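You operate a simulated robot arm through the tools that you are given. There is no shell and no other tool. Be economical: measure what you need, move in short steps, check, and stop when the job is done.

Carry out the task below with a simulated two-armed robot. There is one attempt and no reset: what you move stays moved.

## Task
Fetch the red tag and stand it on the rubber mat. Then shut the grey drawer. Then take the red gauge and leave it on the second shelf from the bottom of the crate rack. Then open the blue drawer, take the green plug and leave it in the inside of the blue drawer, then shut the drawer. Then switch the gauge switch on. Then fetch the red nozzle and stand it on the top of the small cabinet. Then take the orange nozzle and put it on the round orange gasket. Then stack the pouch that says "57" from the top of the prep table on top of the pouch marked "56". Then take the yellow divider and put it on the spot 2 on the pallet. Then take the sample bottle with the earliest date from the top of the packing table and leave it on the round white gasket. Then pull the pouch drawer open. Do these in the order given. Set down upright: red tag, red gauge, sample bottle.

The check looks at the end state, three seconds after you hand in, the way a careful person would. Anything else that was tipped, shoved, dropped, spilled or broken makes it a failure.

## Robot
Two 7-joint arms with two-finger parallel grippers on one trunk, on a base that drives. Base frame: it is fixed to the floor where the robot stands at the start and does not move with it; the origin is under the middle of the robot, x ahead of it, y to its left, z up. Readings come in mm, degrees, newtons and seconds.
The left shoulder is at the start at [70, 163, 1120], the right one opposite. Places, roughly: blue drawer [800, -500, 700]; gauge switch [2000, 200, 900]; green plug (3x3x4 cm) [1600, 100, 900]; grey drawer [1300, -400, 700]; inside of the blue drawer [800, -500, 700]; orange nozzle (3x3x4 cm) [2900, 1000, 900]; pouch [2750, 1250, 750]; pouch drawer [-500, 1700, 700]; red gauge [1250, 0, 1000]; red nozzle (3x3x4 cm) [2900, 1000, 900]; round orange gasket (5x5x1 cm) [2700, 4200, 900]; round white gasket (5x5x1 cm) [-400, 1900, 900]; rubber mat [3200, 1200, 900]; sample bottle [-500, 2000, 1000]; second shelf of the crate rack [800, 3000, 800]; spot 2 on the pallet [-1600, 1000, 600]; top of the small cabinet [3100, 4500, 1000]; yellow divider (18x1x14 cm) [700, 2900, 800]. Payload 3.43 kg a hand.
Tool frame (each hand has its own): the origin (TCP) lies between the finger pads and is the grasp point; the fingertips stand 34 mm ahead of it; z points along the fingers, y is the line along which they close. The gripper opens to 128 mm. The fingers are 24 mm wide and 12 mm thick; the gripper's body (48 by 130 mm) begins 96 mm behind the TCP.
Orientation is that of the tool frame in the base frame, as a unit quaternion [x, y, z, w]. With the fingers straight down and closing along the base's y, the tool's x points along the base's -x, its y along +y and its z along -z.

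## Interface
- The arms move only by the tool apply_moves. It takes "left_series", "right_series" or both (then of equal length, played together; a hand with none holds still); each is a list of rows, each a list of 7 numbers: the shift along the tool's x, y, z in m, then the turn, a rotation vector about the tool's x, y, z in degrees, then the opening, from 0 (shut) to 1 (fully open). In form: [[x, y, z, rx, ry, rz, fingers], ...]. A call has 1 to 20 rows; each row shifts and turns the commanded pose from where the row before left it, along the tool's axes as they then stand. Rows are played at 5 a second. More than 50 mm and 8.6 degrees between two rows, or a gripper value outside its range, and nothing of the call is played. Where a pose cannot be reached the arm comes as near as it can. A force on the tool above 40 N (or 10 N above the force at the start of the call, whichever is more), or a blocked arm, ends the call early, and 0.2 s more pass. Each finger travels about 153 mm/s and halts on what it meets, pressing with about 20 N; the grip force reading is that of the motor and also rises with nothing between the fingers. The clock runs only during rows and for 0.2 s after the last one: add rows that do not move to give the fingers time. It gives the time, the measured TCP pose, the force on the tool (base axes), the opening and the grip force at its end, in the units of the frame above (readings bear some noise), with the torque about the TCP (base axes, N m) and any sound that the robot's microphone picked up.
- Cameras (640 x 400 px; columns grow to the right, rows downward): "scene" is now at [123.5, -63.2, 1333.3]; the picture's right is [-0.53, -0.85, 0.00], its down [-0.45, 0.29, -0.84] and it looks along [0.71, -0.45, -0.54] (base axes); focal length 253 px, centre (320, 200). "left" rides on the left gripper at [76, 11, -160] in its tool frame; the picture's right is [-0.15, 0.99, 0.00], its down [-0.88, -0.13, -0.46] and it looks along [-0.45, -0.07, 0.89] (tool axes); focal length 234 px, centre (320, 200). "right" rides on the right gripper at [76, -11, -160] in its tool frame; the picture's right is [0.15, 0.99, 0.00], its down [-0.88, 0.13, -0.46] and it looks along [-0.45, 0.07, 0.89] (tool axes); focal length 234 px, centre (320, 200). There is no depth. A picture from a camera that has moved, and an enlarged one, comes with that camera's place and axes in the base frame and with its lens. The place of the scene camera against the robot may be out by one fixed shift of up to 25 mm in any direction.
- camera(camera): a new picture of that camera. No time passes.
- slide_trunk(by): slides the trunk up (or, below 0, down) by that many mm; the arms and the scene camera ride with it, the base frame stays. It gives what a move gives, with no picture.
- steer(legs): drives the robot by 1 to 6 legs, each [ahead, left, turn to the left] in mm, mm and degrees, along the robot's own axes; the way and the turn of a leg run together, so that a leg with both is an arc; at most 1500 mm and 180 degrees a leg. The arms and the cameras ride along, it lands a little off, and it stops where it bumps. It gives what a move gives.
- aim_head(pan, tilt): turns the head with the scene camera to pan (to the left, within 86 degrees either way) and tilt (down, from -29 to 69), counted from straight ahead of the robot. It gives what a move gives.
- zoom(camera, box): a new picture of the part [left, top, right, bottom] of that camera's present view, enlarged. No time passes.
- job_done(): hands the job in; it is judged then, once.

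Go step by step. Nothing tells you exact positions but the pictures and the camera data: compare them with the known pose of the tool, close in by small moves and look again before you grip or let go. The budget is 535 turns and 328 pictures, counting those below and the enlarged ones. Unless the task says otherwise, let go and move clear before handing in.

The tools are called after ">>>" as name(argument=value, ...) on one line, values as JSON. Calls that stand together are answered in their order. apply_moves: Moves the arms, as the interface text tells. Its arguments: {"type":"object","properties":{"left_series":{"type":"array","items":{"type":"array","items":{"type":"number"}}},"right_series":{"type":"array","items":{"type":"array","items":{"type":"number"}}}},"required":[]} The other tools are called the same way: slide_trunk (by) slides the trunk up or down; steer (legs) drives the base; aim_head (pan, tilt) turns the head that bears the scene camera; camera (camera) takes a picture; zoom (camera, box) takes an enlarged picture of a part of a camera's view; job_done () hands the job in.

At the start:

```text
time_s: 0.0
left_tool_pos: [645.0, -125.5, 1075.4]
left_ee_rot: [0.0, 1.0, -0.001, 0.001]
left_contact_force: [1.3, 0.5, 0.4]
left_moment: [-0.02, -0.01, 0.0]
left_grip_width: 128.0
left_grasp_force: 0.0
right_tool_pos: [320.9, -470.0, 1059.2]
right_ee_rot: [-0.001, 1.0, 0.0, 0.0]
right_contact_force: [-0.3, 0.1, 0.2]
right_moment: [-0.01, -0.03, 0.02]
right_grip_width: 127.7
right_grasp_force: 0.1
trunk travel left (down, up): [-600.0, 340.0]
robot x, y, heading: [4.6, -3.7, 0.1]
head pan, tilt: [-32.3, 32.4]
```

scene: 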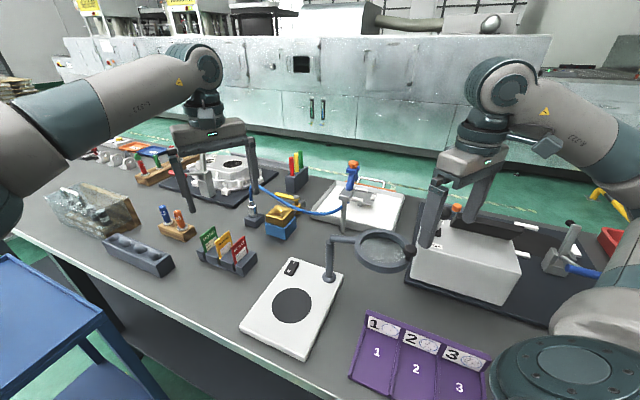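
right: 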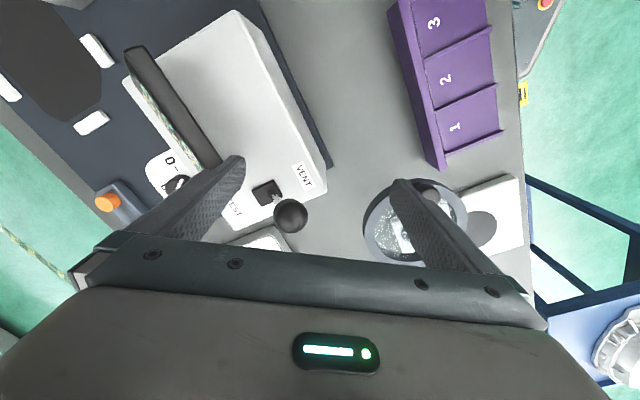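
left: 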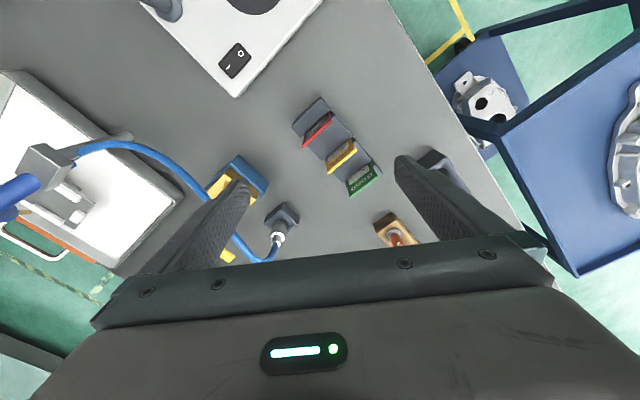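

I see a bench ahead with tags in a holder, an inspection lens, a purple tray and so on. I start by looking around with the head.

>>> aim_head(pan=0, tilt=20)

>>> camera(camera="scene")

>>> aim_head(pan=60, tilt=20)

>>> camera(camera="scene")

>>> aim_head(pan=-60, tilt=30)

>>> camera(camera="scene")

```text
time_s: 1.0
left_tool_pos: [644.0, -125.8, 1074.8]
left_ee_rot: [-0.001, 1.0, -0.001, 0.0]
left_contact_force: [0.5, 0.3, 0.4]
left_moment: [0.02, -0.02, 0.02]
left_grip_width: 127.9
left_grasp_force: 0.0
right_tool_pos: [321.2, -469.4, 1059.1]
right_ee_rot: [0.0, 1.0, 0.0, 0.001]
right_contact_force: [-0.5, 0.6, 0.6]
right_moment: [-0.01, 0.02, -0.01]
right_grip_width: 128.1
right_grasp_force: 0.0
trunk travel left (down, up): [-600.0, 340.0]
robot x, y, heading: [0.3, -0.1, 0.1]
head pan, tilt: [0.0, 20.0]
```

```text
324 pictures are left
camera scene: at [141.1, -15.5, 1353.1], right [0.0, -1.0, 0.0], down [-0.34, 0.0, -0.94], along [0.94, 0.0, -0.34], focal length 253 px, centre (320, 200)
```

scene: 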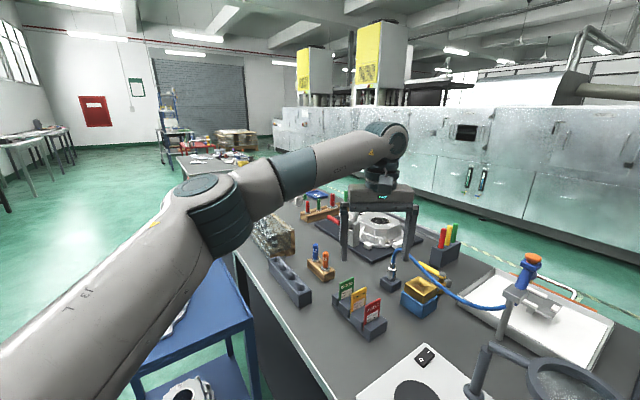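

```text
time_s: 2.3
left_tool_pos: [644.2, -126.8, 1075.3]
left_ee_rot: [0.001, 1.0, 0.001, 0.0]
left_contact_force: [-0.4, -0.4, -0.3]
left_moment: [-0.02, 0.0, 0.0]
left_grip_width: 127.9
left_grasp_force: 0.0
right_tool_pos: [320.2, -470.3, 1058.3]
right_ee_rot: [0.0, 1.0, 0.0, 0.0]
right_contact_force: [-0.4, 0.3, 0.0]
right_moment: [0.03, -0.01, -0.02]
right_grip_width: 127.9
right_grasp_force: 0.2
trunk travel left (down, up): [-600.0, 340.0]
robot x, y, heading: [-0.1, 1.5, -0.0]
head pan, tilt: [60.0, 20.0]
```

```text
323 pictures are left
camera scene: at [94.6, 65.2, 1353.2], right [0.87, -0.5, 0.0], down [-0.17, -0.3, -0.94], along [0.47, 0.81, -0.34], focal length 253 px, centre (320, 200)
```

scene: 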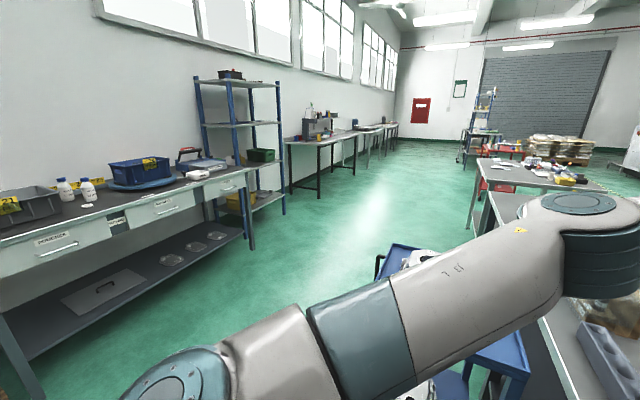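

```text
time_s: 4.3
left_tool_pos: [643.9, -124.7, 1074.6]
left_ee_rot: [0.0, 1.0, 0.0, 0.0]
left_contact_force: [-0.3, 0.3, 0.1]
left_moment: [0.02, 0.0, -0.01]
left_grip_width: 127.9
left_grasp_force: 0.1
right_tool_pos: [320.3, -469.8, 1061.4]
right_ee_rot: [0.0, 1.0, 0.0, -0.001]
right_contact_force: [1.1, 0.5, -0.3]
right_moment: [0.01, 0.01, -0.01]
right_grip_width: 127.9
right_grasp_force: 0.0
trunk travel left (down, up): [-600.0, 340.0]
robot x, y, heading: [-2.3, -0.4, 0.1]
head pan, tilt: [-60.0, 30.0]
```

```text
322 pictures are left
camera scene: at [93.3, -93.7, 1337.1], right [-0.87, -0.5, 0.0], down [-0.25, 0.43, -0.87], along [0.43, -0.75, -0.5], focal length 253 px, centre (320, 200)
```

scene: 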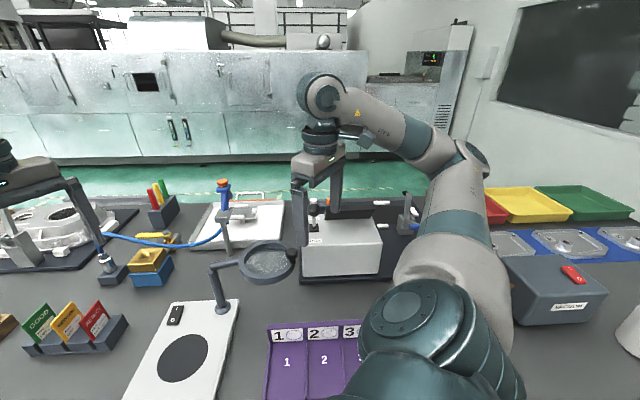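

The bench runs at a slant of about 35° to me; far drawers may be on its other side. I zoom in for details.

>>> zoom(camera="scene", box=[0, 160, 320, 360])

>>> zoom(camera="scene", box=[320, 160, 640, 360])

>>> aim_head(pan=5, tilt=10)

>>> zoom(camera="scene", box=[200, 140, 460, 300])

>>> zoom(camera="scene", box=[100, 120, 340, 270])

```text
2.00 times, centred on (160, 260) of scene
camera zoom: at [93.3, -93.7, 1337.1], right [-0.87, -0.5, 0.0], down [-0.25, 0.43, -0.87], along [0.43, -0.75, -0.5], focal length 506 px, centre (640, 80)
```

zoom: 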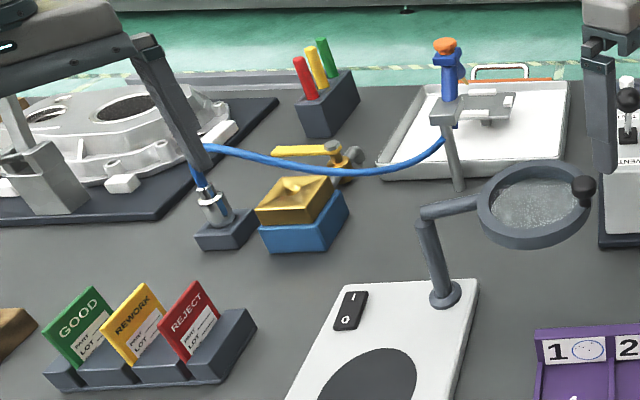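

```text
2.00 times, centred on (480, 260) of scene
camera zoom: at [93.3, -93.7, 1337.1], right [-0.87, -0.5, 0.0], down [-0.25, 0.43, -0.87], along [0.43, -0.75, -0.5], focal length 506 px, centre (0, 80)
```

zoom: 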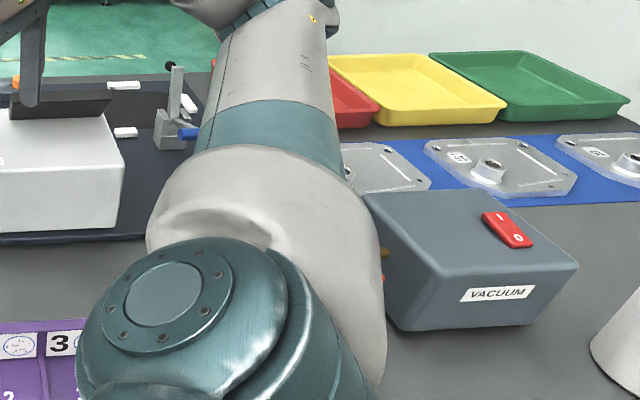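

```text
time_s: 5.6
left_tool_pos: [644.2, -126.0, 1074.2]
left_ee_rot: [0.0, 1.0, 0.0, 0.0]
left_contact_force: [0.5, 0.4, -0.9]
left_moment: [0.02, 0.01, 0.01]
left_grip_width: 128.2
left_grasp_force: 0.0
right_tool_pos: [320.3, -470.0, 1058.2]
right_ee_rot: [0.0, 1.0, 0.0, 0.0]
right_contact_force: [-0.1, 0.2, -0.2]
right_moment: [-0.01, 0.0, -0.01]
right_grip_width: 127.9
right_grasp_force: 0.0
trunk travel left (down, up): [-600.0, 340.0]
robot x, y, heading: [1.5, 1.1, 0.4]
head pan, tilt: [5.0, 10.0]
```

```text
2.46 times, centred on (330, 220) of scene
camera zoom: at [140.6, -7.4, 1369.4], right [0.09, -1.0, 0.0], down [-0.17, -0.01, -0.98], along [0.98, 0.09, -0.17], focal length 623 px, centre (295, 151)
```

zoom: 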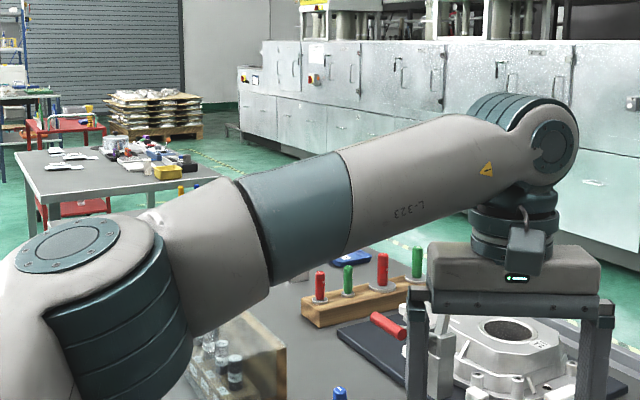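

```text
2.67 times, centred on (220, 195) of scene
camera zoom: at [140.6, -7.4, 1369.4], right [0.09, -1.0, 0.0], down [-0.17, -0.01, -0.98], along [0.98, 0.09, -0.17], focal length 675 px, centre (587, 213)
```

zoom: 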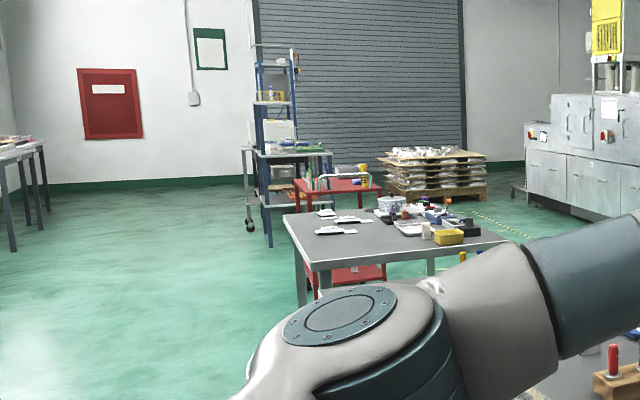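

The red "REJECT" tag is in the holder just ahead of the left hand. I take a close look with the left camera.

>>> zoom(camera="left", box=[200, 60, 440, 240])

>>> aim_head(pan=-15, tilt=50)

>>> camera(camera="scene")

```text
2.22 times, centred on (320, 150) of left
camera zoom: at [568.1, -115.0, 1234.6], right [0.15, 0.99, 0.0], down [0.88, -0.13, 0.46], along [0.45, -0.07, -0.89], focal length 520 px, centre (320, 311)
```

zoom: 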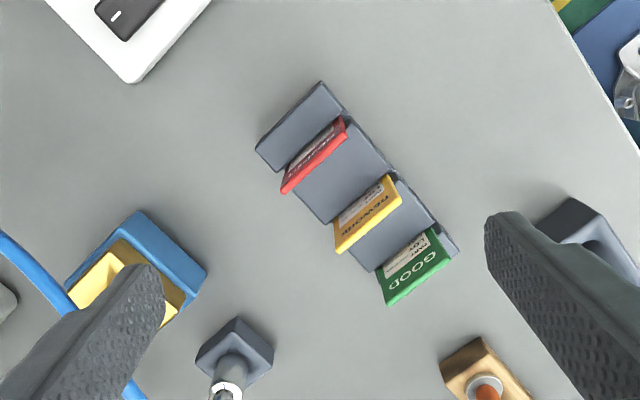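

```text
time_s: 6.7
left_tool_pos: [644.2, -126.2, 1075.7]
left_ee_rot: [0.0, 1.0, 0.001, 0.0]
left_contact_force: [-0.4, 0.1, -0.4]
left_moment: [0.03, 0.04, 0.01]
left_grip_width: 128.0
left_grasp_force: 0.1
right_tool_pos: [321.0, -469.7, 1058.9]
right_ee_rot: [0.0, 1.0, 0.0, 0.0]
right_contact_force: [0.5, -1.0, -0.7]
right_moment: [0.01, -0.01, -0.01]
right_grip_width: 127.9
right_grasp_force: 0.1
trunk travel left (down, up): [-600.0, 340.0]
robot x, y, heading: [-2.4, 0.7, -0.3]
head pan, tilt: [-15.0, 50.0]
```

```text
316 pictures are left
camera scene: at [122.4, -35.3, 1307.6], right [-0.26, -0.97, 0.0], down [-0.74, 0.2, -0.64], along [0.62, -0.17, -0.77], focal length 253 px, centre (320, 200)
```

scene: 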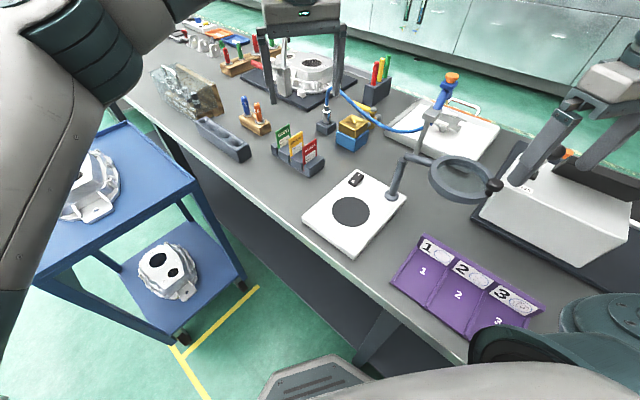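

The red tag stands vertically with its top near (631,-130,~905). I turn the left hand so that it closes along the bench direction (≈35°) and look again.

>>> apply_moves(left_series=[[0, 0, 0, 0, 0, 8, 1], [0, 0, 0, 0, 0, 8, 1], [0, 0, 0, 0, 0, 8, 1], [0, 0, 0, 0, 0, 8, 1], [0, 0, 0, 0, 0, 8, 1], [0, 0, 0, 0, 0, 8, 1], [0, 0, 0, 0, 0, 7, 1], [0, 0, 0, 0, 0, 0, 0.5], [0, 0, 0, 0, 0, 0, 0.5]])

>>> camera(camera="left")

```text
time_s: 8.7
left_tool_pos: [644.6, -125.1, 1074.6]
left_ee_rot: [0.461, 0.888, 0.0, 0.001]
left_contact_force: [0.8, 0.1, 0.5]
left_moment: [-0.02, -0.01, -0.01]
left_grip_width: 64.0
left_grasp_force: 0.0
right_tool_pos: [321.4, -469.2, 1059.5]
right_ee_rot: [0.0, 1.0, 0.0, 0.001]
right_contact_force: [-0.7, -0.9, 0.1]
right_moment: [0.0, -0.02, -0.02]
right_grip_width: 128.1
right_grasp_force: 0.0
trunk travel left (down, up): [-600.0, 340.0]
robot x, y, heading: [-0.4, -2.6, -0.0]
head pan, tilt: [-15.0, 50.0]
```

```text
315 pictures are left
camera left: at [610.4, -57.8, 1234.3], right [0.89, 0.45, 0.0], down [0.4, -0.8, 0.46], along [0.2, -0.41, -0.89], focal length 234 px, centre (320, 200)
```

left: 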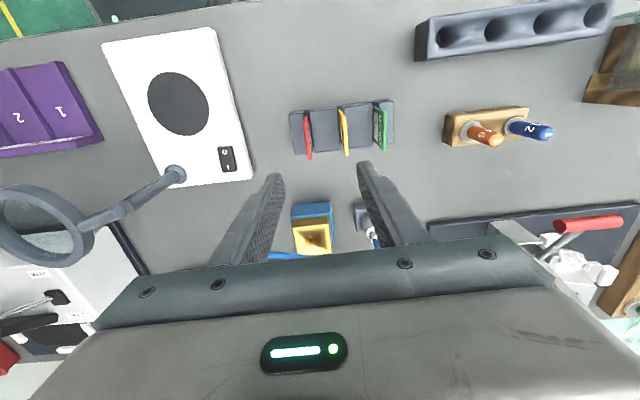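

>>> apply_moves(left_series=[[0.005, -0.018, 0.04, 0, 0, 0, 0.5], [0, 0, 0.04, 0, 0, 0, 0.5], [0, 0, 0.02, 0, 0, 0, 0.5]])

>>> camera(camera="left")

>>> camera(camera="scene")

```text
time_s: 9.5
left_tool_pos: [627.4, -130.9, 974.0]
left_ee_rot: [0.462, 0.887, 0.0, 0.0]
left_contact_force: [-1.1, 0.5, -0.7]
left_moment: [0.03, 0.0, 0.0]
left_grip_width: 63.9
left_grasp_force: 0.1
right_tool_pos: [321.5, -469.7, 1059.3]
right_ee_rot: [0.0, 1.0, 0.0, -0.001]
right_contact_force: [-0.9, -0.2, -0.9]
right_moment: [0.03, 0.0, 0.02]
right_grip_width: 128.0
right_grasp_force: 0.0
trunk travel left (down, up): [-600.0, 340.0]
robot x, y, heading: [-1.0, -4.2, -0.2]
head pan, tilt: [-15.0, 50.0]
```

```text
314 pictures are left
camera left: at [593.6, -62.4, 1133.4], right [0.89, 0.45, 0.0], down [0.4, -0.8, 0.46], along [0.2, -0.41, -0.89], focal length 234 px, centre (320, 200)
```

left: 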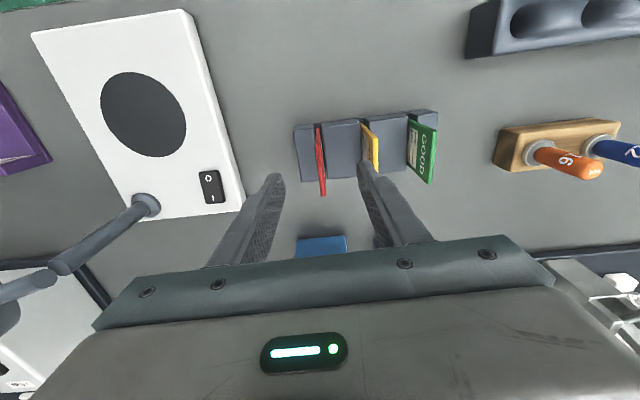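

```text
313 pictures are left
camera scene: at [122.4, -35.6, 1307.6], right [-0.26, -0.97, 0.0], down [-0.74, 0.2, -0.64], along [0.62, -0.17, -0.77], focal length 253 px, centre (320, 200)
```

scene: 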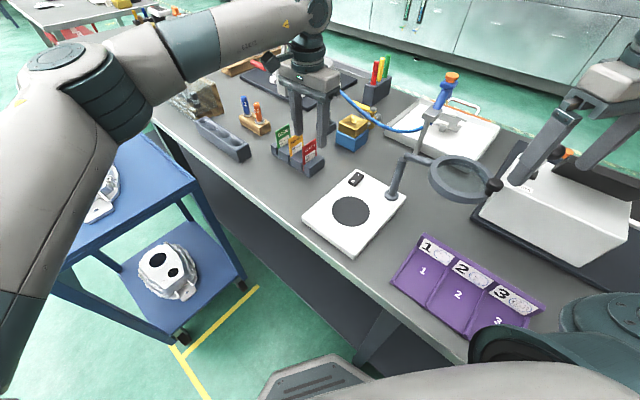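

>>> apply_moves(left_series=[[0.008, 0, 0, 0, 0, 0, 0.28], [0, 0, 0.02, 0, 0, 0, 0.28], [0, 0, 0.02, 0, 0, 0, 0.28], [0, 0, 0, 0, 0, 0, 0.28]])

>>> camera(camera="left")

>>> zoom(camera="scene", box=[240, 90, 400, 190])

```text
time_s: 10.5
left_tool_pos: [622.8, -125.8, 933.7]
left_ee_rot: [0.462, 0.887, 0.0, 0.0]
left_contact_force: [0.0, 0.1, -0.3]
left_moment: [0.02, 0.01, 0.0]
left_grip_width: 36.1
left_grasp_force: 0.2
right_tool_pos: [320.5, -469.8, 1059.6]
right_ee_rot: [0.001, 1.0, 0.001, 0.001]
right_contact_force: [0.8, 0.4, 0.3]
right_moment: [0.01, -0.02, -0.03]
right_grip_width: 128.1
right_grasp_force: 0.1
trunk travel left (down, up): [-600.0, 340.0]
robot x, y, heading: [1.0, 0.8, 0.4]
head pan, tilt: [-15.0, 50.0]
```

```text
312 pictures are left
camera left: at [588.0, -58.0, 1093.3], right [0.89, 0.45, 0.0], down [0.4, -0.8, 0.46], along [0.2, -0.41, -0.89], focal length 234 px, centre (320, 200)
```

left: 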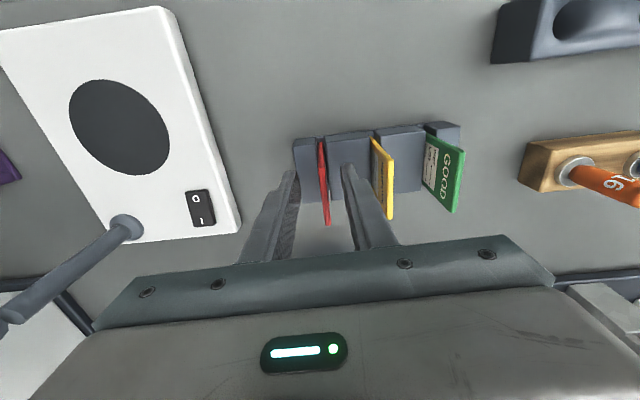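

```text
4.00 times, centred on (320, 140) of scene
camera zoom: at [122.1, -35.4, 1307.6], right [-0.26, -0.97, 0.0], down [-0.74, 0.2, -0.64], along [0.62, -0.17, -0.77], focal length 1012 px, centre (320, 440)
```

zoom: 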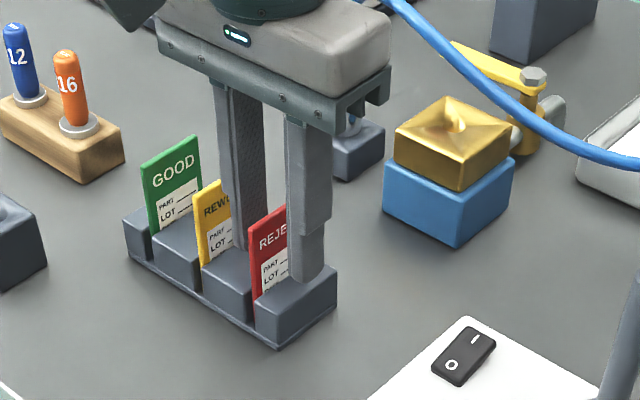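

>>> apply_moves(left_series=[[0, 0, 0, 0, 0, 0, 0.1], [0, 0, 0, 0, 0, 0, 0], [0, 0, 0, 0, 0, 0, 0]])

>>> camera(camera="left")

```text
time_s: 11.3
left_tool_pos: [624.2, -126.0, 933.7]
left_ee_rot: [0.461, 0.888, -0.001, 0.0]
left_contact_force: [6.4, 2.9, 0.0]
left_moment: [0.22, -0.37, -0.13]
left_grip_width: 3.4
left_grasp_force: 20.2
right_tool_pos: [322.3, -468.9, 1060.1]
right_ee_rot: [0.0, 1.0, 0.0, -0.001]
right_contact_force: [0.6, -0.8, -0.1]
right_moment: [-0.01, -0.01, 0.01]
right_grip_width: 127.9
right_grasp_force: 0.1
trunk travel left (down, up): [-600.0, 340.0]
robot x, y, heading: [-0.2, 1.5, -0.1]
head pan, tilt: [-15.0, 50.0]
```

```text
310 pictures are left
camera left: at [589.2, -57.0, 1093.2], right [0.89, 0.45, 0.0], down [0.4, -0.8, 0.46], along [0.2, -0.41, -0.89], focal length 234 px, centre (320, 200)
```

left: 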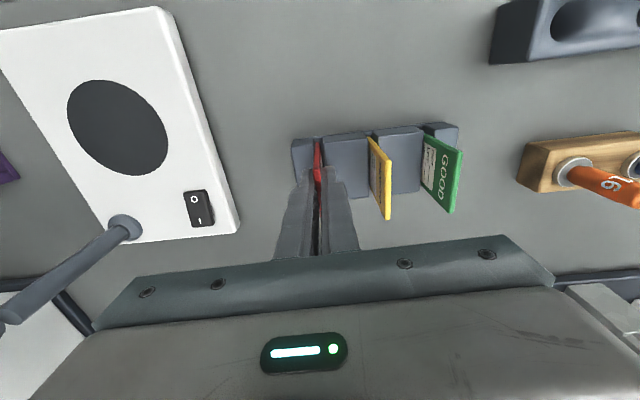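

>>> apply_moves(left_series=[[0, 0.001, 0, 0, 0, 0, 0], [0, 0, -0.02, 0, 0, 0, 0], [0, 0, -0.03, 0, 0, 0, 0], [0, 0, -0.04, 0, 0, 0, 0], [0, 0, -0.04, 0, 0, 0, 0], [0, 0, -0.04, 0, 0, 0, 0]])

>>> camera(camera="left")

>>> camera(camera="scene")

```text
time_s: 12.7
left_tool_pos: [622.6, -124.8, 1106.0]
left_ee_rot: [0.462, 0.887, 0.0, 0.0]
left_contact_force: [0.2, -0.6, -0.5]
left_moment: [-0.01, 0.0, -0.02]
left_grip_width: 3.8
left_grasp_force: 20.4
right_tool_pos: [320.8, -470.4, 1058.7]
right_ee_rot: [0.0, 1.0, 0.0, 0.0]
right_contact_force: [-0.3, -0.7, -0.9]
right_moment: [-0.02, 0.0, 0.01]
right_grip_width: 128.1
right_grasp_force: 0.0
trunk travel left (down, up): [-600.0, 340.0]
robot x, y, heading: [1.7, -1.4, -0.0]
head pan, tilt: [-15.0, 50.0]
```

```text
309 pictures are left
camera left: at [587.5, -56.6, 1266.6], right [0.89, 0.45, 0.0], down [0.4, -0.8, 0.46], along [0.2, -0.41, -0.89], focal length 234 px, centre (320, 200)
```

left: 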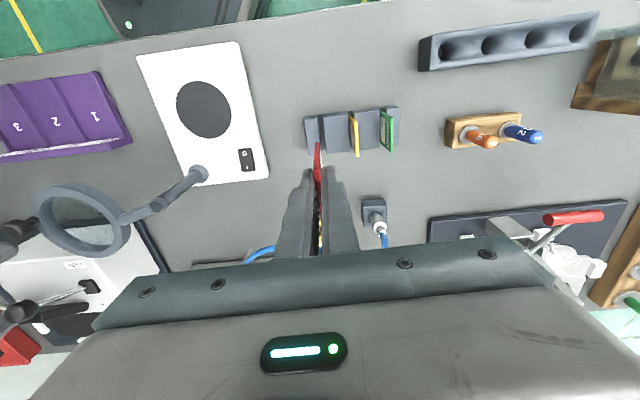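

```text
308 pictures are left
camera scene: at [121.3, -35.5, 1307.6], right [-0.26, -0.97, 0.0], down [-0.74, 0.2, -0.64], along [0.62, -0.17, -0.77], focal length 253 px, centre (320, 200)
```

scene: 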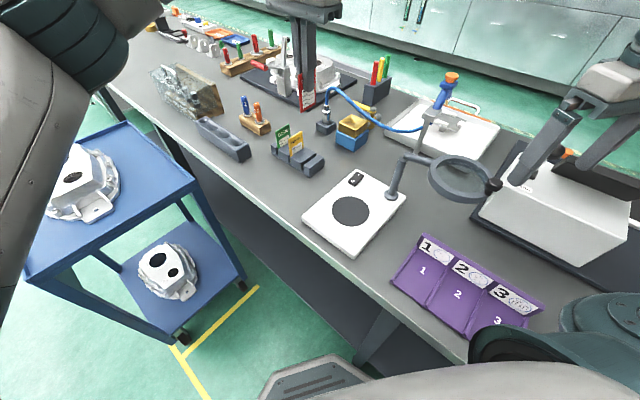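

The tag is free and held. I look for the drive path toward the prep table.

>>> aim_head(pan=30, tilt=40)

>>> camera(camera="scene")

>>> aim_head(pan=20, tilt=12)

>>> zoom(camera="scene", box=[160, 120, 560, 370])

>>> aim_head(pan=80, tilt=35)

>>> camera(camera="scene")

```text
time_s: 13.8
left_tool_pos: [622.6, -123.7, 1105.6]
left_ee_rot: [0.462, 0.887, 0.0, -0.001]
left_contact_force: [-0.6, 0.4, 0.0]
left_moment: [0.0, -0.01, 0.0]
left_grip_width: 3.7
left_grasp_force: 19.8
right_tool_pos: [320.8, -469.4, 1060.1]
right_ee_rot: [0.0, 1.0, 0.0, -0.001]
right_contact_force: [0.3, 0.1, -0.6]
right_moment: [-0.04, -0.03, -0.04]
right_grip_width: 128.1
right_grasp_force: 0.0
trunk travel left (down, up): [-600.0, 340.0]
robot x, y, heading: [1.2, 0.6, 0.2]
head pan, tilt: [30.0, 40.0]
```

```text
307 pictures are left
camera scene: at [121.7, 27.0, 1321.7], right [0.5, -0.87, 0.0], down [-0.56, -0.32, -0.77], along [0.66, 0.38, -0.64], focal length 253 px, centre (320, 200)
```

scene: 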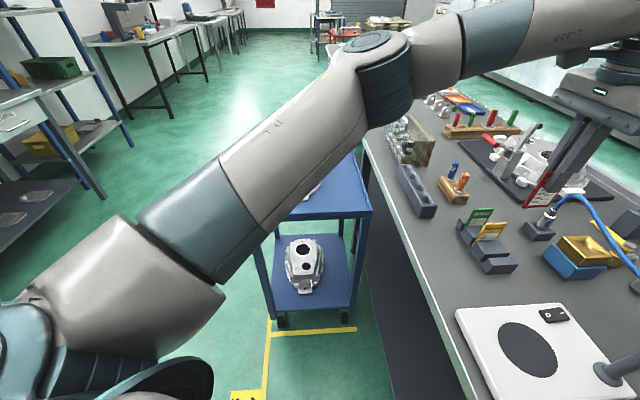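

```text
time_s: 14.8
left_tool_pos: [622.6, -124.2, 1106.1]
left_ee_rot: [0.462, 0.887, 0.0, 0.0]
left_contact_force: [-0.3, -0.2, -0.2]
left_moment: [0.01, -0.04, -0.01]
left_grip_width: 3.5
left_grasp_force: 20.0
right_tool_pos: [319.9, -468.8, 1059.5]
right_ee_rot: [0.0, 1.0, 0.0, 0.0]
right_contact_force: [-0.2, -0.3, -0.2]
right_moment: [-0.01, 0.0, -0.04]
right_grip_width: 128.1
right_grasp_force: 0.1
trunk travel left (down, up): [-600.0, 340.0]
robot x, y, heading: [1.7, 2.7, 0.1]
head pan, tilt: [20.0, 12.0]
```

```text
1.60 times, centred on (360, 245) of scene
camera zoom: at [135.6, 16.5, 1366.1], right [0.34, -0.94, 0.0], down [-0.2, -0.07, -0.98], along [0.92, 0.33, -0.21], focal length 405 px, centre (256, 128)
```

zoom: 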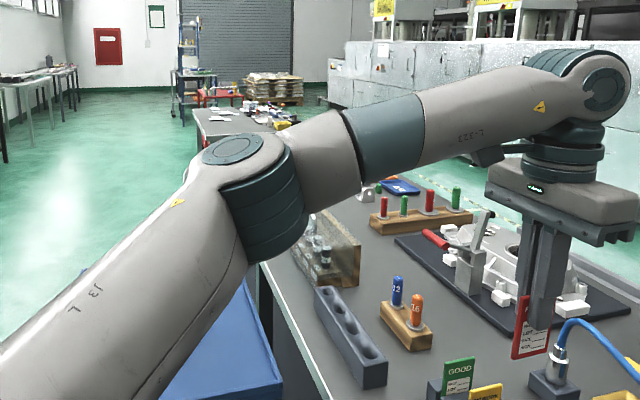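

```text
time_s: 16.1
left_tool_pos: [624.6, -124.0, 1105.6]
left_ee_rot: [0.462, 0.887, -0.001, 0.0]
left_contact_force: [-0.3, -0.7, 0.7]
left_moment: [-0.02, 0.05, -0.01]
left_grip_width: 3.8
left_grasp_force: 19.7
right_tool_pos: [320.9, -469.7, 1059.8]
right_ee_rot: [-0.001, 1.0, 0.0, 0.0]
right_contact_force: [-0.3, 0.5, 0.8]
right_moment: [-0.01, 0.02, -0.02]
right_grip_width: 127.7
right_grasp_force: 0.1
trunk travel left (down, up): [-600.0, 340.0]
robot x, y, heading: [1.2, -1.5, 0.0]
head pan, tilt: [80.0, 35.0]
```

```text
305 pictures are left
camera scene: at [63.4, 71.3, 1329.3], right [0.98, -0.17, 0.0], down [-0.1, -0.56, -0.82], along [0.14, 0.81, -0.57], focal length 253 px, centre (320, 200)
```

scene: 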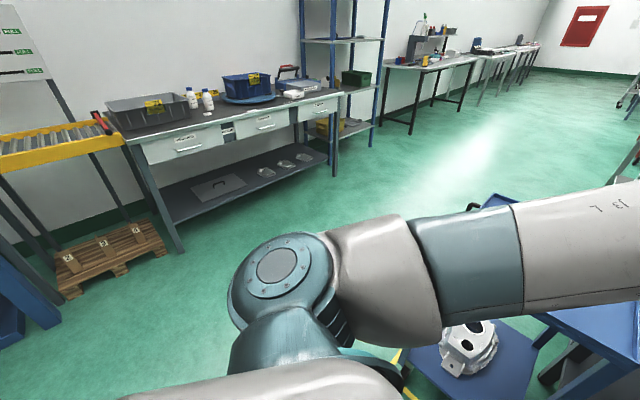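

The benches line up along a 34° direction; the prep table is further along, past the blue cart. I back away from the bench, turn to 34° and look.

>>> steer(legs=[[-420, 622, 0], [0, 0, 34]])

>>> aim_head(pan=0, tilt=15)

>>> camera(camera="scene")

>>> aim_head(pan=-45, tilt=25)

>>> camera(camera="scene")

```text
time_s: 21.8
left_tool_pos: [191.0, 862.4, 1105.7]
left_ee_rot: [0.193, 0.981, -0.001, 0.001]
left_contact_force: [-0.3, -1.1, 0.6]
left_moment: [0.0, -0.01, 0.03]
left_grip_width: 3.7
left_grasp_force: 20.0
right_tool_pos: [123.5, 409.2, 1060.2]
right_ee_rot: [-0.282, 0.959, 0.0, 0.0]
right_contact_force: [0.1, 0.4, 0.1]
right_moment: [0.03, -0.02, 0.0]
right_grip_width: 127.9
right_grasp_force: 0.0
trunk travel left (down, up): [-600.0, 340.0]
robot x, y, heading: [-403.2, 629.6, 32.7]
head pan, tilt: [80.0, 35.0]
```

```text
time_s: 23.3
left_tool_pos: [191.8, 863.1, 1106.7]
left_ee_rot: [0.194, 0.981, 0.0, 0.0]
left_contact_force: [-0.2, 0.1, -0.9]
left_moment: [-0.04, -0.02, -0.03]
left_grip_width: 3.5
left_grasp_force: 19.7
right_tool_pos: [124.3, 408.7, 1058.7]
right_ee_rot: [-0.281, 0.96, 0.001, 0.0]
right_contact_force: [0.0, 0.4, -0.4]
right_moment: [0.01, 0.0, 0.0]
right_grip_width: 128.0
right_grasp_force: 0.1
trunk travel left (down, up): [-600.0, 340.0]
robot x, y, heading: [-398.9, 631.3, 32.8]
head pan, tilt: [0.0, 15.0]
```

```text
304 pictures are left
camera scene: at [-281.0, 693.1, 1361.3], right [0.54, -0.84, 0.0], down [-0.22, -0.14, -0.97], along [0.81, 0.52, -0.26], focal length 253 px, centre (320, 200)
```

scene: 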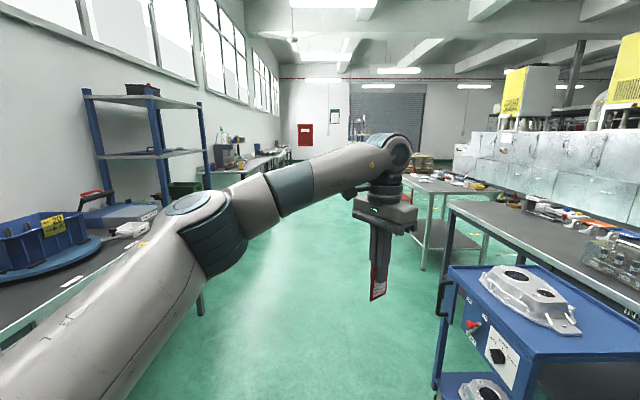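

```text
time_s: 24.4
left_tool_pos: [191.6, 863.7, 1106.0]
left_ee_rot: [0.193, 0.981, 0.0, -0.001]
left_contact_force: [0.9, 0.8, -0.5]
left_moment: [-0.01, -0.01, 0.0]
left_grip_width: 4.0
left_grasp_force: 20.1
right_tool_pos: [123.3, 408.5, 1059.8]
right_ee_rot: [-0.282, 0.959, 0.0, 0.0]
right_contact_force: [-0.3, -0.6, 0.1]
right_moment: [-0.01, 0.02, -0.04]
right_grip_width: 127.9
right_grasp_force: 0.0
trunk travel left (down, up): [-600.0, 340.0]
robot x, y, heading: [-397.9, 631.9, 32.8]
head pan, tilt: [-45.0, 25.0]
```

```text
303 pictures are left
camera scene: at [-269.6, 623.0, 1345.1], right [-0.21, -0.98, 0.0], down [-0.41, 0.09, -0.91], along [0.89, -0.19, -0.42], focal length 253 px, centre (320, 200)
```

scene: 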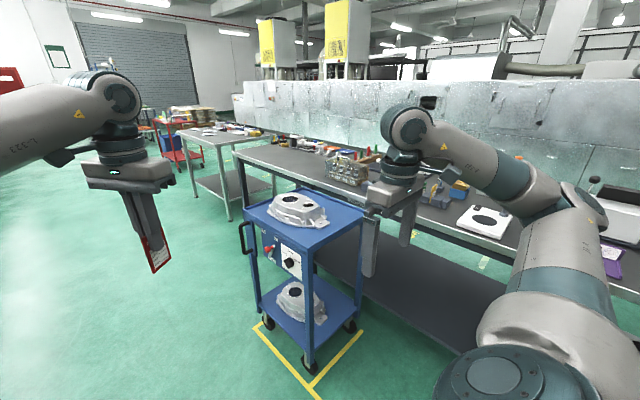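

>>> steer(legs=[[1500, 0, 1], [1200, 0, 0]])

>>> aim_head(pan=-60, tilt=25)

>>> camera(camera="scene")

```text
time_s: 37.6
left_tool_pos: [2404.7, 2465.7, 1105.9]
left_ee_rot: [0.161, 0.987, 0.0, -0.001]
left_contact_force: [-0.2, 0.5, -0.3]
left_moment: [0.01, 0.02, -0.01]
left_grip_width: 3.8
left_grasp_force: 19.7
right_tool_pos: [2366.8, 2009.0, 1059.2]
right_ee_rot: [-0.313, 0.95, 0.0, 0.0]
right_contact_force: [-0.3, 0.4, 0.1]
right_moment: [-0.02, 0.01, -0.01]
right_grip_width: 128.1
right_grasp_force: 0.0
trunk travel left (down, up): [-600.0, 340.0]
robot x, y, heading: [1826.3, 2193.2, 36.6]
head pan, tilt: [-45.0, 25.0]
```

```text
time_s: 38.4
left_tool_pos: [2402.8, 2466.0, 1106.4]
left_ee_rot: [0.161, 0.987, 0.0, -0.001]
left_contact_force: [0.9, 0.0, -0.5]
left_moment: [0.01, -0.01, 0.03]
left_grip_width: 3.7
left_grasp_force: 19.5
right_tool_pos: [2365.3, 2008.4, 1059.6]
right_ee_rot: [-0.314, 0.95, 0.0, 0.0]
right_contact_force: [-0.3, -0.5, 0.0]
right_moment: [-0.03, 0.04, 0.0]
right_grip_width: 127.9
right_grasp_force: 0.1
trunk travel left (down, up): [-600.0, 340.0]
robot x, y, heading: [1831.8, 2196.1, 36.4]
head pan, tilt: [-60.0, 25.0]
```

```text
302 pictures are left
camera scene: at [1951.3, 2173.4, 1345.1], right [-0.4, -0.92, 0.0], down [-0.39, 0.17, -0.91], along [0.83, -0.36, -0.42], focal length 253 px, centre (320, 200)
```

scene: 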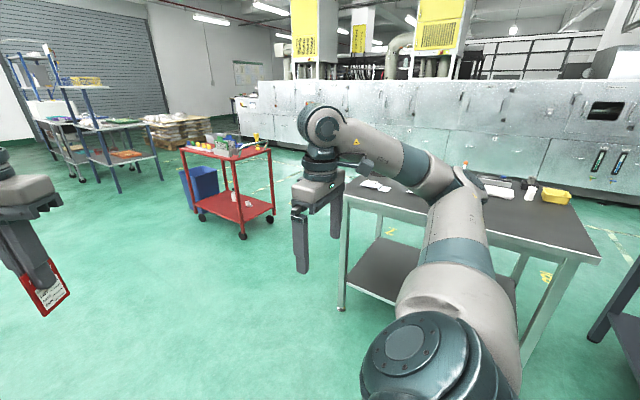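

>>> steer(legs=[[350, 0, 0], [0, 0, -92.5]])

>>> aim_head(pan=0, tilt=30)

>>> camera(camera="scene")

```text
time_s: 44.7
left_tool_pos: [2316.1, 1804.5, 1107.2]
left_ee_rot: [0.842, 0.54, 0.0, 0.0]
left_contact_force: [-0.2, 0.5, -1.0]
left_moment: [-0.02, 0.02, 0.0]
left_grip_width: 3.9
left_grasp_force: 20.0
right_tool_pos: [1866.4, 1889.6, 1059.5]
right_ee_rot: [0.497, 0.868, 0.001, -0.001]
right_contact_force: [0.2, 0.2, 0.3]
right_moment: [-0.03, -0.05, 0.02]
right_grip_width: 127.8
right_grasp_force: 0.1
trunk travel left (down, up): [-600.0, 340.0]
robot x, y, heading: [2107.1, 2402.8, -60.1]
head pan, tilt: [-60.0, 25.0]
```

```text
time_s: 46.0
left_tool_pos: [2317.3, 1802.3, 1105.9]
left_ee_rot: [0.842, 0.539, 0.0, 0.0]
left_contact_force: [0.8, 0.1, -0.1]
left_moment: [-0.01, 0.04, -0.06]
left_grip_width: 3.8
left_grasp_force: 19.6
right_tool_pos: [1866.9, 1889.9, 1058.8]
right_ee_rot: [0.498, 0.867, -0.001, 0.0]
right_contact_force: [-0.1, -0.6, 0.5]
right_moment: [-0.02, -0.03, -0.02]
right_grip_width: 128.4
right_grasp_force: 0.0
trunk travel left (down, up): [-600.0, 340.0]
robot x, y, heading: [2109.6, 2402.1, -59.7]
head pan, tilt: [0.0, 30.0]
```

```text
301 pictures are left
camera scene: at [2177.6, 2266.8, 1337.1], right [-0.86, -0.5, 0.0], down [-0.25, 0.43, -0.87], along [0.44, -0.75, -0.5], focal length 253 px, centre (320, 200)
```

scene: 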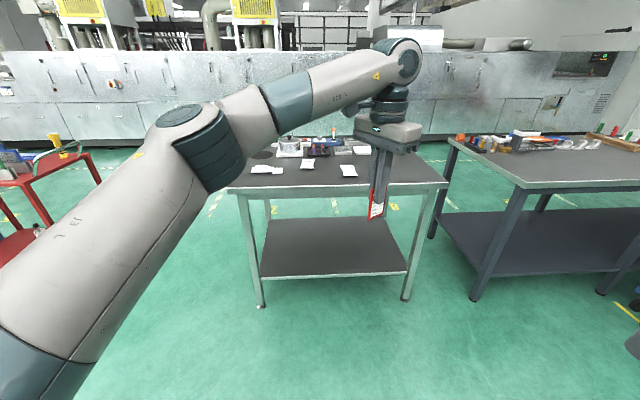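

>>> steer(legs=[[0, 0, 3.6], [480, 80, 0]])

>>> aim_head(pan=-5, tilt=35)

>>> camera(camera="scene")

```text
time_s: 49.4
left_tool_pos: [2685.7, 1459.4, 1106.1]
left_ee_rot: [0.826, 0.563, -0.001, 0.0]
left_contact_force: [0.0, 0.5, -0.4]
left_moment: [0.01, 0.01, 0.02]
left_grip_width: 3.6
left_grasp_force: 19.6
right_tool_pos: [2229.9, 1520.5, 1059.0]
right_ee_rot: [0.472, 0.882, 0.001, 0.0]
right_contact_force: [0.7, 0.6, 0.4]
right_moment: [0.01, 0.03, 0.0]
right_grip_width: 128.0
right_grasp_force: 0.1
trunk travel left (down, up): [-600.0, 340.0]
robot x, y, heading: [2438.3, 2052.0, -56.3]
head pan, tilt: [0.0, 30.0]
```

```text
time_s: 50.0
left_tool_pos: [2685.2, 1460.0, 1106.2]
left_ee_rot: [0.826, 0.563, 0.0, 0.0]
left_contact_force: [0.2, 0.6, -2.2]
left_moment: [-0.01, -0.01, -0.01]
left_grip_width: 3.5
left_grasp_force: 20.1
right_tool_pos: [2229.4, 1520.7, 1059.3]
right_ee_rot: [0.473, 0.881, 0.0, 0.0]
right_contact_force: [0.6, -0.6, 0.2]
right_moment: [0.0, -0.02, 0.01]
right_grip_width: 128.1
right_grasp_force: 0.0
trunk travel left (down, up): [-600.0, 340.0]
robot x, y, heading: [2441.2, 2045.9, -56.7]
head pan, tilt: [-5.0, 35.0]
```

```text
300 pictures are left
camera scene: at [2511.3, 1913.0, 1329.3], right [-0.88, -0.48, 0.0], down [-0.27, 0.5, -0.82], along [0.39, -0.72, -0.57], focal length 253 px, centre (320, 200)
```

scene: 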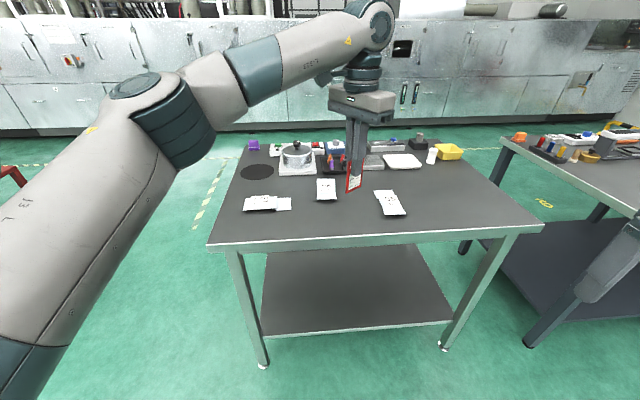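

>>> zoom(camera="scene", box=[220, 120, 380, 220])

>>> zoom(camera="scene", box=[320, 120, 480, 220])

```text
4.00 times, centred on (300, 170) of scene
camera zoom: at [2511.3, 1913.0, 1329.3], right [-0.88, -0.48, 0.0], down [-0.27, 0.5, -0.82], along [0.39, -0.72, -0.57], focal length 1012 px, centre (400, 320)
```

zoom: 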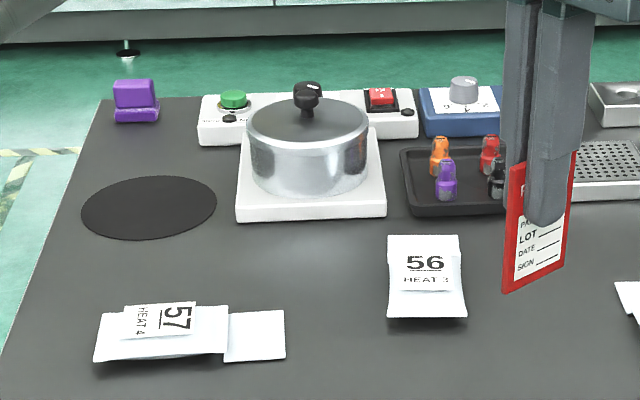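

```text
4.00 times, centred on (400, 170) of scene
camera zoom: at [2511.3, 1913.0, 1329.3], right [-0.88, -0.48, 0.0], down [-0.27, 0.5, -0.82], along [0.39, -0.72, -0.57], focal length 1012 px, centre (0, 320)
```

zoom: 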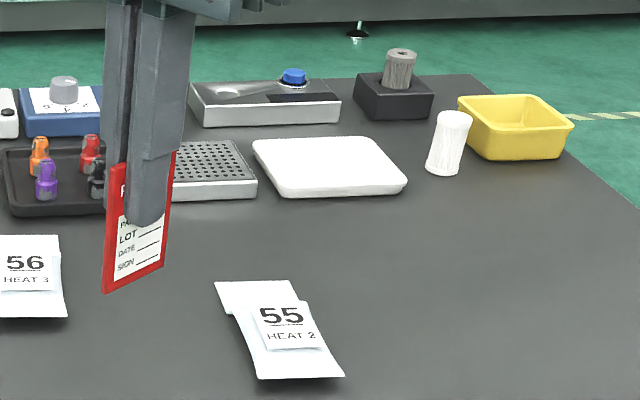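

The mat is the dark disc at about (3228,1173); the pouches 55/56/57 and the nozzle tray are visible too. I drive up to the table edge.

>>> steer(legs=[[370, -90, 0]])

>>> aim_head(pan=15, tilt=40)

>>> camera(camera="scene")

>>> camera(camera="left")

```text
time_s: 52.5
left_tool_pos: [2817.6, 1096.8, 1106.2]
left_ee_rot: [0.825, 0.565, 0.0, 0.001]
left_contact_force: [1.1, 0.6, -0.6]
left_moment: [0.02, 0.01, 0.0]
left_grip_width: 3.5
left_grasp_force: 19.8
right_tool_pos: [2362.3, 1155.4, 1059.6]
right_ee_rot: [0.472, 0.882, -0.001, 0.0]
right_contact_force: [0.2, -0.6, 0.0]
right_moment: [0.0, 0.02, -0.04]
right_grip_width: 128.2
right_grasp_force: 0.0
trunk travel left (down, up): [-600.0, 340.0]
robot x, y, heading: [2576.4, 1677.5, -56.0]
head pan, tilt: [-5.0, 35.0]
```

```text
time_s: 53.3
left_tool_pos: [2817.2, 1096.0, 1105.7]
left_ee_rot: [0.826, 0.564, 0.0, 0.0]
left_contact_force: [-0.1, 0.3, -0.5]
left_moment: [0.01, 0.01, -0.03]
left_grip_width: 3.7
left_grasp_force: 20.4
right_tool_pos: [2362.2, 1156.2, 1060.2]
right_ee_rot: [0.472, 0.882, 0.0, 0.0]
right_contact_force: [-0.4, 0.2, 0.0]
right_moment: [0.03, 0.02, -0.01]
right_grip_width: 127.9
right_grasp_force: 0.0
trunk travel left (down, up): [-600.0, 340.0]
robot x, y, heading: [2578.6, 1683.4, -56.0]
head pan, tilt: [15.0, 40.0]
```

```text
297 pictures are left
camera scene: at [2664.6, 1570.4, 1321.8], right [-0.66, -0.75, 0.0], down [-0.48, 0.42, -0.77], along [0.58, -0.51, -0.64], focal length 253 px, centre (320, 200)
```

scene: 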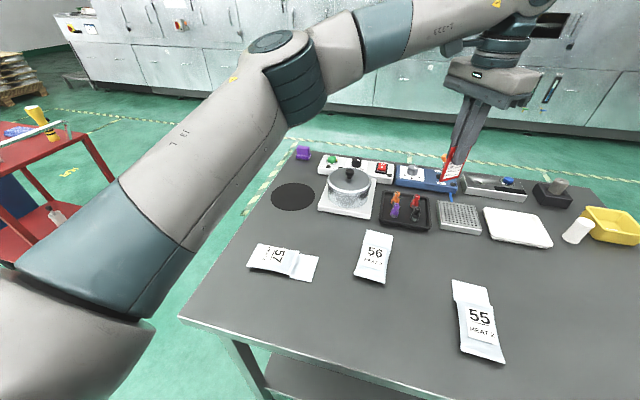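

```text
296 pictures are left
camera left: at [2855.3, 1162.3, 1266.2], right [0.87, -0.5, 0.0], down [-0.44, -0.77, 0.46], along [-0.23, -0.4, -0.89], focal length 234 px, centre (320, 200)
```

left: 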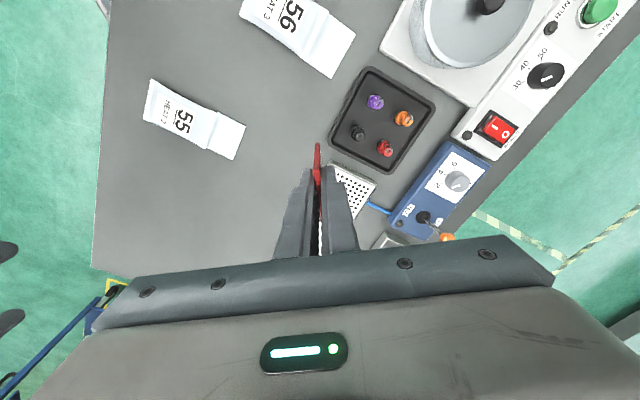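

>>> apply_moves(left_series=[[0.027, 0.0379, 0, 0, 0, 0, 0], [0.027, 0.0379, 0, 0, 0, 0, 0], [0.027, 0.0379, 0, 0, 0, 0, 0], [0.027, 0.0379, 0, 0, 0, 0, 0], [0.027, 0.0379, 0, 0, 0, 0, 0], [0.027, 0.0379, 0, 0, 0, 0, 0], [0.027, 0.0379, 0, 0, 0, 0, 0], [0.027, 0.0379, 0, 0, 0, 0, 0], [0.027, 0.0379, 0, 0, 0, 0, 0], [0, 0, 0.04, 0, 0, 0, 0], [0, 0, 0.04, 0, 0, 0, 0], [0, 0, 0.04, 0, 0, 0, 0], [0, 0, 0, 0, 0, 0, 0]])

>>> camera(camera="left")

>>> aim_head(pan=20, tilt=35)

>>> camera(camera="scene")

```text
time_s: 56.1
left_tool_pos: [3086.1, 1297.7, 971.0]
left_ee_rot: [0.824, 0.567, 0.0, 0.0]
left_contact_force: [0.4, -0.7, -0.8]
left_moment: [-0.03, 0.03, 0.05]
left_grip_width: 3.6
left_grasp_force: 20.0
left hand out of reach, approached as far as the arm can: row 3, 4, 5, 6, 7, 8, 9, 12
right_tool_pos: [2362.7, 1155.5, 1060.3]
right_ee_rot: [0.472, 0.882, 0.0, 0.0]
right_contact_force: [0.3, -0.6, -0.2]
right_moment: [0.02, 0.0, -0.05]
right_grip_width: 128.1
right_grasp_force: 0.0
trunk travel left (down, up): [-600.0, 340.0]
robot x, y, heading: [2574.5, 1683.8, -56.4]
head pan, tilt: [15.0, 40.0]
```

```text
295 pictures are left
camera left: at [3123.2, 1363.3, 1131.0], right [0.87, -0.49, 0.0], down [-0.44, -0.78, 0.46], along [-0.22, -0.4, -0.89], focal length 234 px, centre (320, 200)
```

left: 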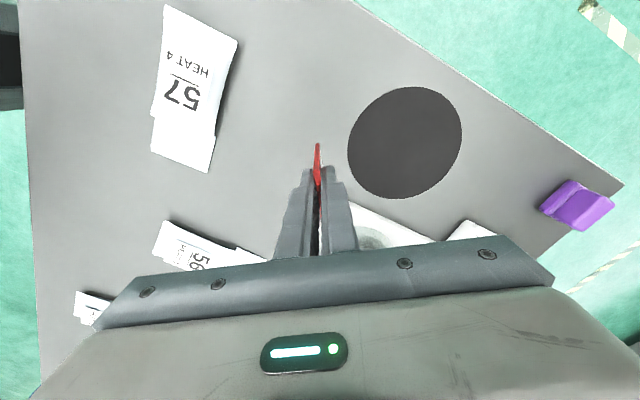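

```text
time_s: 56.8
left_tool_pos: [3085.3, 1296.6, 971.9]
left_ee_rot: [0.824, 0.566, 0.0, 0.0]
left_contact_force: [-1.0, 0.2, 0.1]
left_moment: [0.01, -0.01, 0.0]
left_grip_width: 3.7
left_grasp_force: 19.9
right_tool_pos: [2363.6, 1155.5, 1059.3]
right_ee_rot: [0.473, 0.881, -0.001, 0.0]
right_contact_force: [0.4, -0.3, 0.0]
right_moment: [0.0, 0.0, -0.03]
right_grip_width: 128.1
right_grasp_force: 0.0
trunk travel left (down, up): [-600.0, 340.0]
robot x, y, heading: [2575.8, 1684.6, -56.2]
head pan, tilt: [20.0, 35.0]
```

```text
294 pictures are left
camera scene: at [2672.0, 1574.3, 1329.3], right [-0.59, -0.81, 0.0], down [-0.46, 0.34, -0.82], along [0.66, -0.48, -0.57], focal length 253 px, centre (320, 200)
```

scene: 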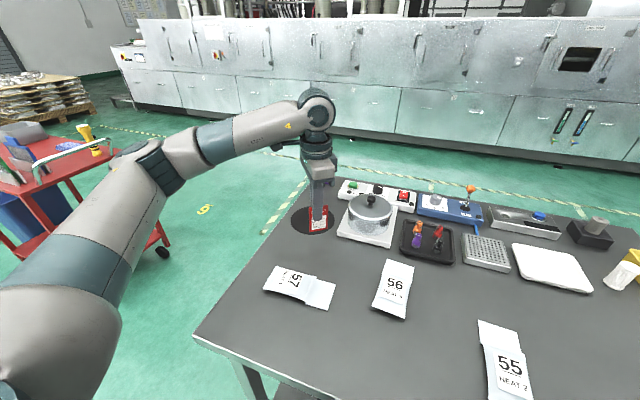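

The arm stops short with this wrist yaw. I turn the wrist back to its neutral yaw and try the rest.

>>> apply_moves(left_series=[[0, 0, -0.02, 0, 0, -8, 0], [0, 0, 0, 0, 0, -8, 0], [0, 0, 0, 0, 0, -8, 0], [0, 0, 0, 0, 0, -8, 0], [0, 0, 0, 0, 0, -8, 0], [0, 0, 0, 0, 0, -8, 0], [0, 0, 0, 0, 0, -8, 0], [0, 0, 0, 0, 0, 0, 0]])

```text
time_s: 58.5
left_tool_pos: [3086.0, 1296.9, 990.1]
left_ee_rot: [0.464, 0.886, 0.0, 0.001]
left_contact_force: [-0.2, 0.5, 0.2]
left_moment: [0.04, 0.01, -0.01]
left_grip_width: 3.7
left_grasp_force: 19.8
right_tool_pos: [2362.4, 1156.3, 1059.7]
right_ee_rot: [0.472, 0.881, 0.0, 0.0]
right_contact_force: [-1.0, -0.2, 0.6]
right_moment: [0.0, 0.02, 0.0]
right_grip_width: 127.9
right_grasp_force: 0.0
trunk travel left (down, up): [-600.0, 340.0]
robot x, y, heading: [2573.9, 1682.5, -56.3]
head pan, tilt: [20.0, 35.0]
```

>>> apply_moves(left_series=[[-0.04, 0.014, 0, 0, 0, 0, 0], [-0.04, 0.014, 0, 0, 0, 0, 0], [-0.04, 0.014, 0, 0, 0, 0, 0], [-0.039, 0.014, 0, 0, 0, 0, 0], [0, 0, 0, 0, 0, 0, 0]])

```text
time_s: 59.8
left_tool_pos: [3226.9, 1198.0, 991.4]
left_ee_rot: [0.465, 0.885, 0.0, 0.0]
left_contact_force: [0.4, -0.7, 0.4]
left_moment: [-0.02, 0.0, 0.02]
left_grip_width: 3.7
left_grasp_force: 19.6
right_tool_pos: [2361.9, 1156.7, 1059.5]
right_ee_rot: [0.472, 0.882, 0.0, 0.0]
right_contact_force: [-0.4, -0.4, -0.1]
right_moment: [-0.06, 0.02, -0.02]
right_grip_width: 127.9
right_grasp_force: 0.1
trunk travel left (down, up): [-600.0, 340.0]
robot x, y, heading: [2570.5, 1685.1, -56.5]
head pan, tilt: [20.0, 35.0]
```

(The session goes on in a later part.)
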